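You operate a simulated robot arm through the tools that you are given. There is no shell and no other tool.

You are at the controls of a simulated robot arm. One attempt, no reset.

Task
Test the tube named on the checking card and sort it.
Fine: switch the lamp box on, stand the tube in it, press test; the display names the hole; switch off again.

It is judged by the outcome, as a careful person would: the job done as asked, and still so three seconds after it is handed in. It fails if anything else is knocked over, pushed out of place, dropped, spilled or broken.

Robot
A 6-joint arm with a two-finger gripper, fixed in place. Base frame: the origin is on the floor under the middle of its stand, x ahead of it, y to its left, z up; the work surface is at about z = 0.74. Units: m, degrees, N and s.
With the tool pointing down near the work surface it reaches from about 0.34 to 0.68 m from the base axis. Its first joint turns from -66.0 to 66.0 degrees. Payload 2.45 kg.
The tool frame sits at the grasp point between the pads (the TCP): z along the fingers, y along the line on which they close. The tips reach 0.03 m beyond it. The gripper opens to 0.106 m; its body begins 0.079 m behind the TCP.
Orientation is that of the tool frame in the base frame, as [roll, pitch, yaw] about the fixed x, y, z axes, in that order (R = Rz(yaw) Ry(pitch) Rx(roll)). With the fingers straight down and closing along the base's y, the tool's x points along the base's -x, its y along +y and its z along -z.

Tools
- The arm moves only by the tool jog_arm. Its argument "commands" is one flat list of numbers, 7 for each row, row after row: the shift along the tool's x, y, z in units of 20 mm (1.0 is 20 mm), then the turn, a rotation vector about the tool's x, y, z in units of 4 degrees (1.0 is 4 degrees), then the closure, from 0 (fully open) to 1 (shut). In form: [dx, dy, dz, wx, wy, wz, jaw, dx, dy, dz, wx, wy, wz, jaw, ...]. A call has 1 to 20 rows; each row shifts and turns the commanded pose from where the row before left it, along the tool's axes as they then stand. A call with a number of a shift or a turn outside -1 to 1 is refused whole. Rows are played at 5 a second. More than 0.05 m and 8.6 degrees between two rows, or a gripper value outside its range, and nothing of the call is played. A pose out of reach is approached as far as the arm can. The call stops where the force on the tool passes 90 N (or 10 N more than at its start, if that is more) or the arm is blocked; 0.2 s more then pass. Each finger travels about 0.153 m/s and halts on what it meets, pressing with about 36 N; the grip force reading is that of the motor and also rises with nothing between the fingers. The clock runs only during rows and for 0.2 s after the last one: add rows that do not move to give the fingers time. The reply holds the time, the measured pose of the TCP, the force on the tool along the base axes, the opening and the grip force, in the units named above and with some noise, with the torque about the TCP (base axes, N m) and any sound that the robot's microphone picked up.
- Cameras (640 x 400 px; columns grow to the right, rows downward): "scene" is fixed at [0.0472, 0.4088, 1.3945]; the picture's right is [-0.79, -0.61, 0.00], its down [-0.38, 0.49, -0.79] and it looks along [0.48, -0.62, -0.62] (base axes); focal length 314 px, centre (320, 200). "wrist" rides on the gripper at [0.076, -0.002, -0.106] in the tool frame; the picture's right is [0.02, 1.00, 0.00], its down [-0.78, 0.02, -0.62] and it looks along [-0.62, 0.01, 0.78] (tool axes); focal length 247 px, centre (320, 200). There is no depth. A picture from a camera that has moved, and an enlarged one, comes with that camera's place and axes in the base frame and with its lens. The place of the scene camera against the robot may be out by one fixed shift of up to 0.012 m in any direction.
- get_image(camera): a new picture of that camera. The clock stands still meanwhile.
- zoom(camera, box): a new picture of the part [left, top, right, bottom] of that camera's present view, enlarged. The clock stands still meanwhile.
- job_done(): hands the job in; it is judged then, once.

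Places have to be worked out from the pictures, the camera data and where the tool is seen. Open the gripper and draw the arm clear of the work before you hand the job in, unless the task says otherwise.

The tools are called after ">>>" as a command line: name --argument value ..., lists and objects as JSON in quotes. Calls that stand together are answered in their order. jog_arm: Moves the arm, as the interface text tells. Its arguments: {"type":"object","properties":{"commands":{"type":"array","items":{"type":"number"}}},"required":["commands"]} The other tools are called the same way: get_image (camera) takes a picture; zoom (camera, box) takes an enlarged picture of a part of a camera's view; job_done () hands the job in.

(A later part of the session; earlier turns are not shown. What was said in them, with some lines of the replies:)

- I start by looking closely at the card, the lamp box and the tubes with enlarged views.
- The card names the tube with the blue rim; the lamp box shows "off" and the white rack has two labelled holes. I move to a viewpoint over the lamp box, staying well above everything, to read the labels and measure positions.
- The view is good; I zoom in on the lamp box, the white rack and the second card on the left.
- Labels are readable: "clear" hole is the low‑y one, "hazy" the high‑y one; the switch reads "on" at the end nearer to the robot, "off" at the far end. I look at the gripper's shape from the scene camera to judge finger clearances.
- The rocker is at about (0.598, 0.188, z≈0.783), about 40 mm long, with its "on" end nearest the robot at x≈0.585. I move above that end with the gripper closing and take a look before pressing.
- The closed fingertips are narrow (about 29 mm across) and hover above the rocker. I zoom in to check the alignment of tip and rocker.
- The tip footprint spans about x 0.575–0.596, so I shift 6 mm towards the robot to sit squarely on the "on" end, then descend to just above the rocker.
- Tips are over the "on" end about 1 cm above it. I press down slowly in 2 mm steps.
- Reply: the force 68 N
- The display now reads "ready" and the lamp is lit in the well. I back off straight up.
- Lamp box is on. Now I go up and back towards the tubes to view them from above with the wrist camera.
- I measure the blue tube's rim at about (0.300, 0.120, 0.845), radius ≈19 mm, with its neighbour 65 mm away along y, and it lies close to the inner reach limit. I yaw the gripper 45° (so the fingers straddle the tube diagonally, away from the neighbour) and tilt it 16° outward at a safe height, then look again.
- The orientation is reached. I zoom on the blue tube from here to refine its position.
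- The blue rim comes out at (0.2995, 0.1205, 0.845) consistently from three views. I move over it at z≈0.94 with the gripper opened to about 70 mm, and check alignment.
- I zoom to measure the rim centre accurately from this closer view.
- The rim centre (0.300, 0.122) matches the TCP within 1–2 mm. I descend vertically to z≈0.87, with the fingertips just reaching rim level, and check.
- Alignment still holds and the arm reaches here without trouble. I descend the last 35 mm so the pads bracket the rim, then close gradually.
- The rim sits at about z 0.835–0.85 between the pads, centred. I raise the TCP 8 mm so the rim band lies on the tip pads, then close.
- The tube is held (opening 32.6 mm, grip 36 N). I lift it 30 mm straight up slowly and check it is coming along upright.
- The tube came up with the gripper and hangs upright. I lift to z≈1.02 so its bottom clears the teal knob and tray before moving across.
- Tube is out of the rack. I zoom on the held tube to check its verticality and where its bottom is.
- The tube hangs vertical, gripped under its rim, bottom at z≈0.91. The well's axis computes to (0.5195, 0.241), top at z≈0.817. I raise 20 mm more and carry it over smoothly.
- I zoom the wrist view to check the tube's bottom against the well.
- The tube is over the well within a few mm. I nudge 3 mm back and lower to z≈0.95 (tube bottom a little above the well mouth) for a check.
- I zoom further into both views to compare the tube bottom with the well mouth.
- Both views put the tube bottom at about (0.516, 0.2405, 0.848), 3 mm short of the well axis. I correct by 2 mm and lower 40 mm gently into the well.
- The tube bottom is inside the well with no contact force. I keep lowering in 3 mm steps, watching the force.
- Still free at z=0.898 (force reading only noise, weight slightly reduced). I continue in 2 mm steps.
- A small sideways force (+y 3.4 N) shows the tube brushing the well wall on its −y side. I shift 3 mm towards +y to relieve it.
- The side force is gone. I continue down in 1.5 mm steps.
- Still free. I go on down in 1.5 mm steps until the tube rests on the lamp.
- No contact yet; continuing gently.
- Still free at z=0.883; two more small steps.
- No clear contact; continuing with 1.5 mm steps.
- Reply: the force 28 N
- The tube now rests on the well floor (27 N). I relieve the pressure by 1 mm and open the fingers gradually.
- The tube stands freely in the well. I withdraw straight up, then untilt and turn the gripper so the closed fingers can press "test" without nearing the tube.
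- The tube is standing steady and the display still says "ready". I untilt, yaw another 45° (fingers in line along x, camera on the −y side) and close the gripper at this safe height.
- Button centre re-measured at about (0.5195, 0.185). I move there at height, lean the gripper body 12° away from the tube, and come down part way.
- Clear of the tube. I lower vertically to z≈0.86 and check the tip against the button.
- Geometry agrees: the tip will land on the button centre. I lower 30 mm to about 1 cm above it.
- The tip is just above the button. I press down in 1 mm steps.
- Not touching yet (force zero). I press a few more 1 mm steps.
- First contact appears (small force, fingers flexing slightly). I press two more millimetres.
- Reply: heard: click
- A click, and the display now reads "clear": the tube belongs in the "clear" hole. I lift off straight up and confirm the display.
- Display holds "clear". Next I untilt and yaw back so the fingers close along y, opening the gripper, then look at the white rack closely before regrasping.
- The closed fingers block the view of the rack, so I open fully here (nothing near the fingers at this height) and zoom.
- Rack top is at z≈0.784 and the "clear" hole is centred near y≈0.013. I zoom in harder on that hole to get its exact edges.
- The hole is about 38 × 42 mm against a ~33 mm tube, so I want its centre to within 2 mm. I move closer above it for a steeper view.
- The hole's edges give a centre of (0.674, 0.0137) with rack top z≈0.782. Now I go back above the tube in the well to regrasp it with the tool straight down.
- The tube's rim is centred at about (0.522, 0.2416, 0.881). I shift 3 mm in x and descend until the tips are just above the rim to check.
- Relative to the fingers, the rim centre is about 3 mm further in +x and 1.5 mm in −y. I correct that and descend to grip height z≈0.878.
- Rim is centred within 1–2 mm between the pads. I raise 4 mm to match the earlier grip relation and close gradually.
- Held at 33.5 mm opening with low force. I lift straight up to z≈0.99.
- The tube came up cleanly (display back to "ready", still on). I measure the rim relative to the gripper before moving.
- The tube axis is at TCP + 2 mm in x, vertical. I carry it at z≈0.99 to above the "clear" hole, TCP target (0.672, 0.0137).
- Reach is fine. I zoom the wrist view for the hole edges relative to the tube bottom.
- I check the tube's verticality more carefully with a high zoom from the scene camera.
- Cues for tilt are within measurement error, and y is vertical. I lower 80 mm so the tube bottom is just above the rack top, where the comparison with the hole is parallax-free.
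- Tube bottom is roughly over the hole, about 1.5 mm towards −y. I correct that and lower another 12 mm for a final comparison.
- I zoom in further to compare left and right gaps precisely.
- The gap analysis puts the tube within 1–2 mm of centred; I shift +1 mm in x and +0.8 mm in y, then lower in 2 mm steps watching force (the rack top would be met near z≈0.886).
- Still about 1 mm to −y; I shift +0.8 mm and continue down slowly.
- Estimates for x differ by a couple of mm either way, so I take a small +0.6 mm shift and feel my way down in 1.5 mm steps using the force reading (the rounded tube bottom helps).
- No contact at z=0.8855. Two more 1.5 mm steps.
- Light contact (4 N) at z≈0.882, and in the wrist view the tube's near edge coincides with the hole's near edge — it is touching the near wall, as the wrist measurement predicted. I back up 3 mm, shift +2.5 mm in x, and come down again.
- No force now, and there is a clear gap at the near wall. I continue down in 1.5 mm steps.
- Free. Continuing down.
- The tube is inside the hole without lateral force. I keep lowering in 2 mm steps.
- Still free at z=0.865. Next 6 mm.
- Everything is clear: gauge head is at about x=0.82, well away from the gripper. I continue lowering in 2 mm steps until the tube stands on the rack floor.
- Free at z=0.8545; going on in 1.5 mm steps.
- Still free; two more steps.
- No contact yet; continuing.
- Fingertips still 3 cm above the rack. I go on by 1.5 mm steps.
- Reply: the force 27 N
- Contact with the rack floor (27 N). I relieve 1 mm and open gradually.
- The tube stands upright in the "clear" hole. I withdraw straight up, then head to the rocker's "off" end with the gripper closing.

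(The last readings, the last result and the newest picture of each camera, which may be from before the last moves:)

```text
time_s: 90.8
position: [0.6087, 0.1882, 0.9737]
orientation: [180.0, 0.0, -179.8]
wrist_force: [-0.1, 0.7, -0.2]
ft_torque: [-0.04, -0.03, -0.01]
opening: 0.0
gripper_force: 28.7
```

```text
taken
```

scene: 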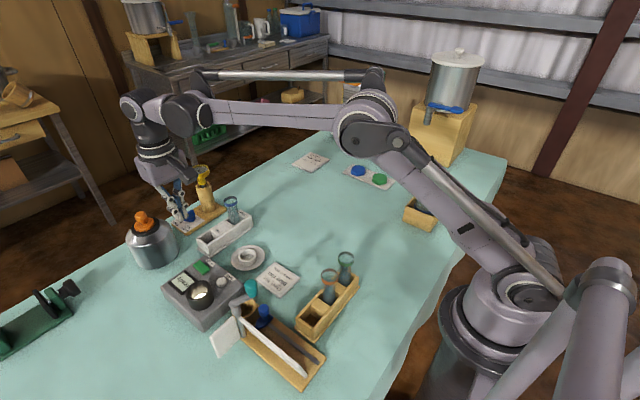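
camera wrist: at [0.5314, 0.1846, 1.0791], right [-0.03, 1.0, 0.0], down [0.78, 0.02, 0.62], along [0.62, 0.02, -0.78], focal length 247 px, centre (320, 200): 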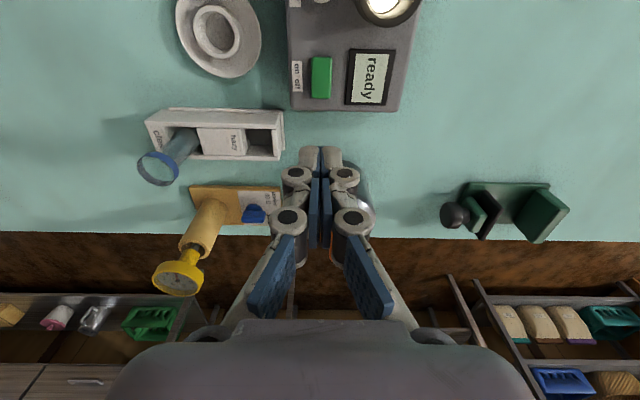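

The tube stands in the "clear" hole and the display shows "ready". The fingertips are over the rocker's off end (x≈0.609, rocker centre 0.595); I descend to about 8 mm above it.

>>> jog_arm --commands '[0, -0.03, 0.99, 0, 0, 0, 1, 0, 0, 0.99, 0, 0, 0, 1, 0, 0, 0.99, 0, 0, 0, 1, 0, 0, 0.99, 0, 0, 0, 1, 0, 0, 0.99, 0, 0, 0, 1, 0, 0, 0.99, 0, 0, 0, 1, 0, 0, 0.9, 0, 0, 0, 1, 0, 0, 0, 0, 0, 0, 1]'

>>> zoom --camera "wrist" --box '[260, 80, 400, 220]'

>>> zoom --camera "scene" --box '[140, 200, 260, 320]'

```text
time_s: 92.6
position: [0.6093, 0.1871, 0.8337]
orientation: [-179.9, 0.0, -179.8]
wrist_force: [0.5, 0.6, -0.3]
ft_torque: [0.01, -0.01, 0.01]
opening: 0.0001
gripper_force: 28.8
```

```text
2.86 times, centred on (330, 150) of wrist
camera zoom: at [0.5323, 0.1839, 0.9397], right [-0.03, 1.0, 0.0], down [0.78, 0.02, 0.62], along [0.62, 0.02, -0.78], focal length 706 px, centre (291, 343)
```

zoom: 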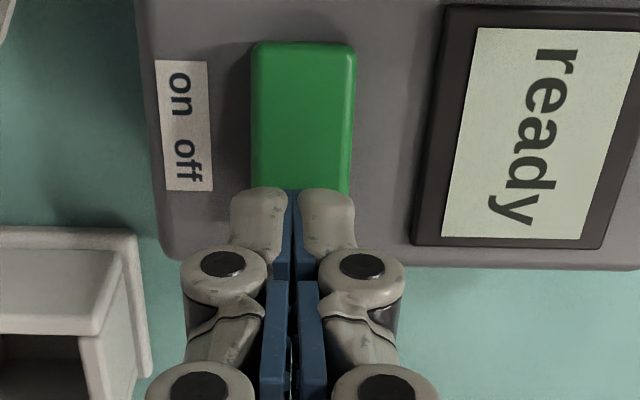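

```text
3.33 times, centred on (200, 260) of scene
camera zoom: at [0.0472, 0.4088, 1.3945], right [-0.79, -0.61, 0.0], down [-0.38, 0.49, -0.79], along [0.48, -0.62, -0.62], focal length 1048 px, centre (720, 0)
```

zoom: 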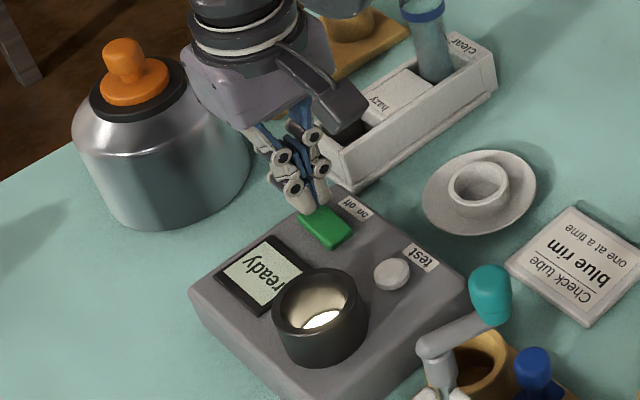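

The tips are over the off end with clear surroundings. I press in about 1 mm steps.

>>> jog_arm --commands '[0, 0, 0.06, 0, 0, 0, 1, 0, 0, 0.06, 0, 0, 0, 1, 0, 0, 0.06, 0, 0, 0, 1, 0, 0, 0.06, 0, 0, 0, 1, 0, 0, 0.06, 0, 0, 0, 1, 0, 0, 0.06, 0, 0, 0, 1]'

>>> zoom --camera "wrist" --box '[260, 80, 400, 220]'

```text
time_s: 94.0
position: [0.61, 0.1867, 0.8281]
orientation: [180.0, 0.0, -179.7]
wrist_force: [0.8, -0.1, -0.4]
ft_torque: [-0.01, 0.05, 0.01]
opening: 0.0
gripper_force: 28.7
```

```text
2.86 times, centred on (330, 150) of wrist
camera zoom: at [0.5316, 0.1834, 0.9341], right [-0.03, 1.0, 0.0], down [0.78, 0.02, 0.62], along [0.62, 0.02, -0.78], focal length 706 px, centre (291, 343)
```

zoom: 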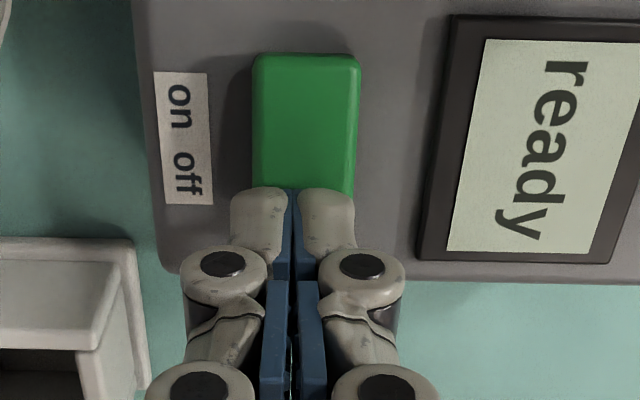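

No contact yet at z=0.828. I continue pressing in 1 mm steps.

>>> jog_arm --commands '[0, 0, 0.05, 0, 0, 0, 1, 0, 0, 0.05, 0, 0, 0, 1, 0, 0, 0.05, 0, 0, 0, 1, 0, 0, 0.05, 0, 0, 0, 1]'

>>> zoom --camera "wrist" --box '[260, 80, 400, 220]'

```text
time_s: 95.0
position: [0.6089, 0.1867, 0.8248]
orientation: [-179.9, 0.0, -179.7]
wrist_force: [1.1, -0.3, 0.4]
ft_torque: [-0.01, -0.03, -0.03]
opening: 0.0001
gripper_force: 28.4
```

```text
2.86 times, centred on (330, 150) of wrist
camera zoom: at [0.5317, 0.1834, 0.9304], right [-0.03, 1.0, 0.0], down [0.78, 0.02, 0.62], along [0.62, 0.02, -0.78], focal length 706 px, centre (291, 343)
```

zoom: 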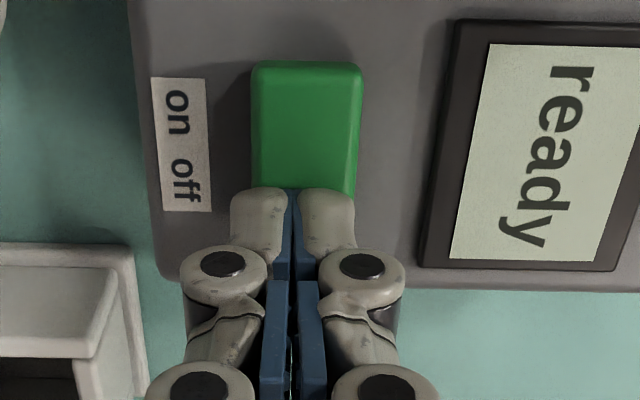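

Still no contact; two more 1 mm steps at a time.

>>> jog_arm --commands '[0, 0, 0.05, 0, 0, 0, 1, 0, 0, 0.05, 0, 0, 0, 1]'

>>> zoom --camera "wrist" --box '[260, 80, 400, 220]'

```text
time_s: 95.6
position: [0.6094, 0.1859, 0.8222]
orientation: [179.9, 0.4, -179.7]
wrist_force: [11.0, 2.6, 17.8]
ft_torque: [0.12, -0.11, 0.0]
opening: 0.006
gripper_force: 27.9
```

```text
2.86 times, centred on (330, 150) of wrist
camera zoom: at [0.5322, 0.1833, 0.9289], right [-0.03, 1.0, 0.0], down [0.78, 0.02, 0.63], along [0.62, 0.02, -0.78], focal length 706 px, centre (291, 343)
```

zoom: 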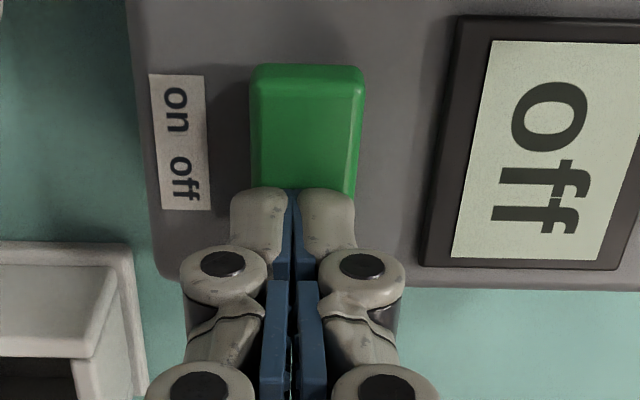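

The display reads "off". I lift straight up and then draw the arm back to a clear position with the gripper open.

>>> jog_arm --commands '[0, 0, -0.3, 0, 0, 0, 1, 0, 0, -0.9, 0, 0, 0, 1, 0, 0, -1, 0, 0, 0, 1, 0, 0, -1, 0, 0, 0, 1, 0, 0, -1, 0, 0, 0, 1, 0, 0, -1, 0, 0, 0, 1, 0, 0, -1, 0, 0, 0, 1, 0, 0, -1, 0, 0, 0, 1, 0, 0, -1, 0, 0, 0, 0.7, 0.5, 0, -1, 0, 0, 0, 0.4, 0.8, 0, -0.6, 0, 0, 0, 0, 0.9, 0, -0.4, 0, 0, 0, 0, 0.9, 0, 0, 0, 0, 0, 0, 0.9, 0, 0, 0, 0, 0, 0, 0.9, 0, 0, 0, 0, 0, 0, 0.9, 0, 0, 0, 0, 0, 0, 0.9, 0, 0, 0, 0, 0, 0]'

>>> get_image --camera "scene"

>>> get_image --camera "wrist"

>>> zoom --camera "scene" --box '[150, 170, 370, 340]'

```text
time_s: 99.2
position: [0.4744, 0.1853, 1.0261]
orientation: [180.0, 0.0, -179.8]
wrist_force: [-0.2, 0.3, -0.5]
ft_torque: [-0.02, 0.01, -0.03]
opening: 0.106
gripper_force: 0.2
```

```text
taken
```

scene: 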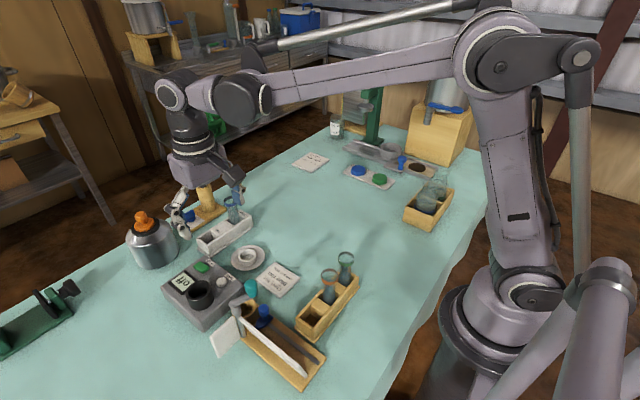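

```text
taken
camera wrist: at [0.3971, 0.1829, 1.1313], right [-0.03, 1.0, 0.0], down [0.78, 0.02, 0.62], along [0.62, 0.02, -0.78], focal length 247 px, centre (320, 200)
```

wrist: 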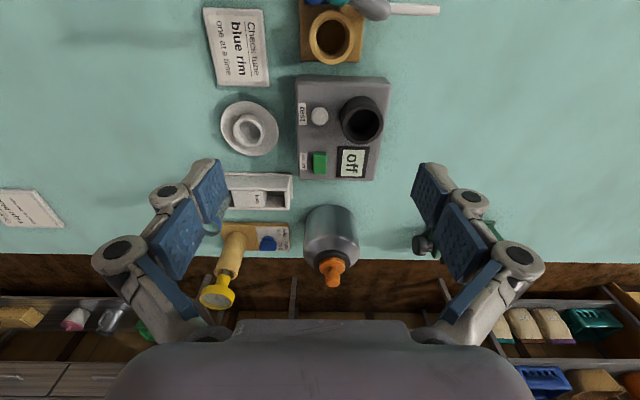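

```text
2.35 times, centred on (260, 255) of scene
camera zoom: at [0.0472, 0.4088, 1.3945], right [-0.79, -0.61, 0.0], down [-0.38, 0.49, -0.79], along [0.48, -0.62, -0.62], focal length 740 px, centre (461, 71)
```

zoom: 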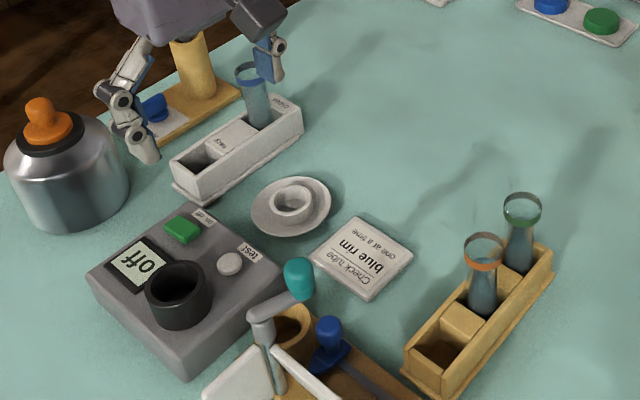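

Box is off, blue tube stands in the "clear" hole, other tubes and objects unmoved. I draw the arm further up and back, and take one last unobstructed look.

>>> jog_arm --commands '[0.9, -0.5, -0.5, 0, 0, 0, 0, 0.9, -0.5, -0.5, 0, 0, 0, 0, 0.9, -0.5, -0.5, 0, 0, 0, 0, 0.9, -0.5, -0.5, 0, 0, 0, 0, 0.9, -0.5, -0.5, 0, 0, 0, 0, 0.9, -0.5, -0.5, 0, 0, 0, 0, 0.9, -0.5, -0.5, 0, 0, 0, 0, 0.9, -0.5, -0.4, 0, 0, 0, 0, 0, 0, 0, 0, 0, 0, 0]'

>>> zoom --camera "scene" --box '[130, 170, 370, 350]'

>>> zoom --camera "wrist" --box '[220, 120, 440, 320]'

```text
time_s: 101.2
position: [0.3304, 0.104, 1.1046]
orientation: [-180.0, 0.0, -179.7]
wrist_force: [1.3, 0.5, -0.6]
ft_torque: [-0.01, 0.04, 0.01]
opening: 0.1059
gripper_force: 0.0
```

```text
2.22 times, centred on (250, 260) of scene
camera zoom: at [0.0472, 0.4088, 1.3945], right [-0.79, -0.61, 0.0], down [-0.38, 0.49, -0.79], along [0.48, -0.62, -0.62], focal length 698 px, centre (476, 67)
```

zoom: 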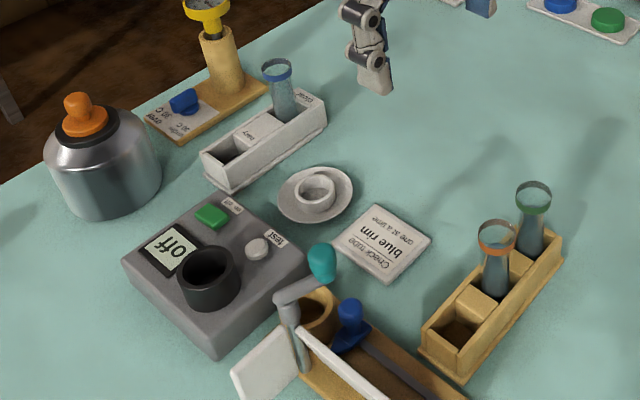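

```text
2.00 times, centred on (330, 220) of wrist
camera zoom: at [0.2537, 0.1012, 1.2111], right [-0.03, 1.0, 0.0], down [0.78, 0.02, 0.62], along [0.62, 0.02, -0.78], focal length 494 px, centre (300, 160)
```

zoom: 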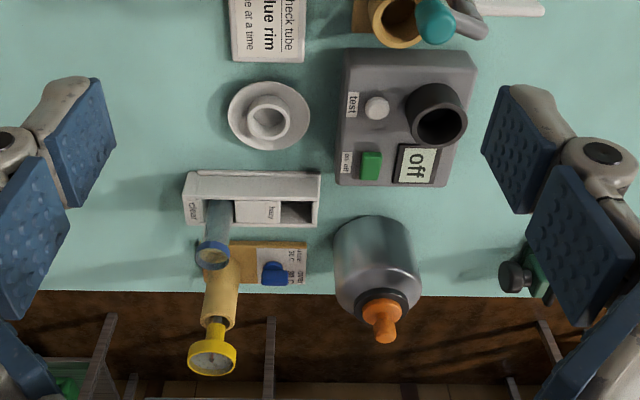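

The final views show the blue-rim tube upright in the "clear" hole and the lamp box reading "off". All other objects are in place and the arm is clear with the gripper open, so I hand the job in.

>>> job_done

```text
The job is handed in.
```

The job is done and handed in. The blue-rim tube named on the checking card tested "clear", and it now stands upright in the "clear" hole of the white rack.

- **Lamp box:** I switched it on, stood the tube in it, pressed test and read "clear". After the tube was in the rack I switched the box off, and its display reads "off".
- **Contact while placing it:** The tube lightly touched the edge of the hole once on the way in. I backed it up, shifted it and lowered it freely to the floor of the rack.
- **Everything else:** The final pictures show the other tubes and objects where they were. The arm is drawn back with the gripper open.
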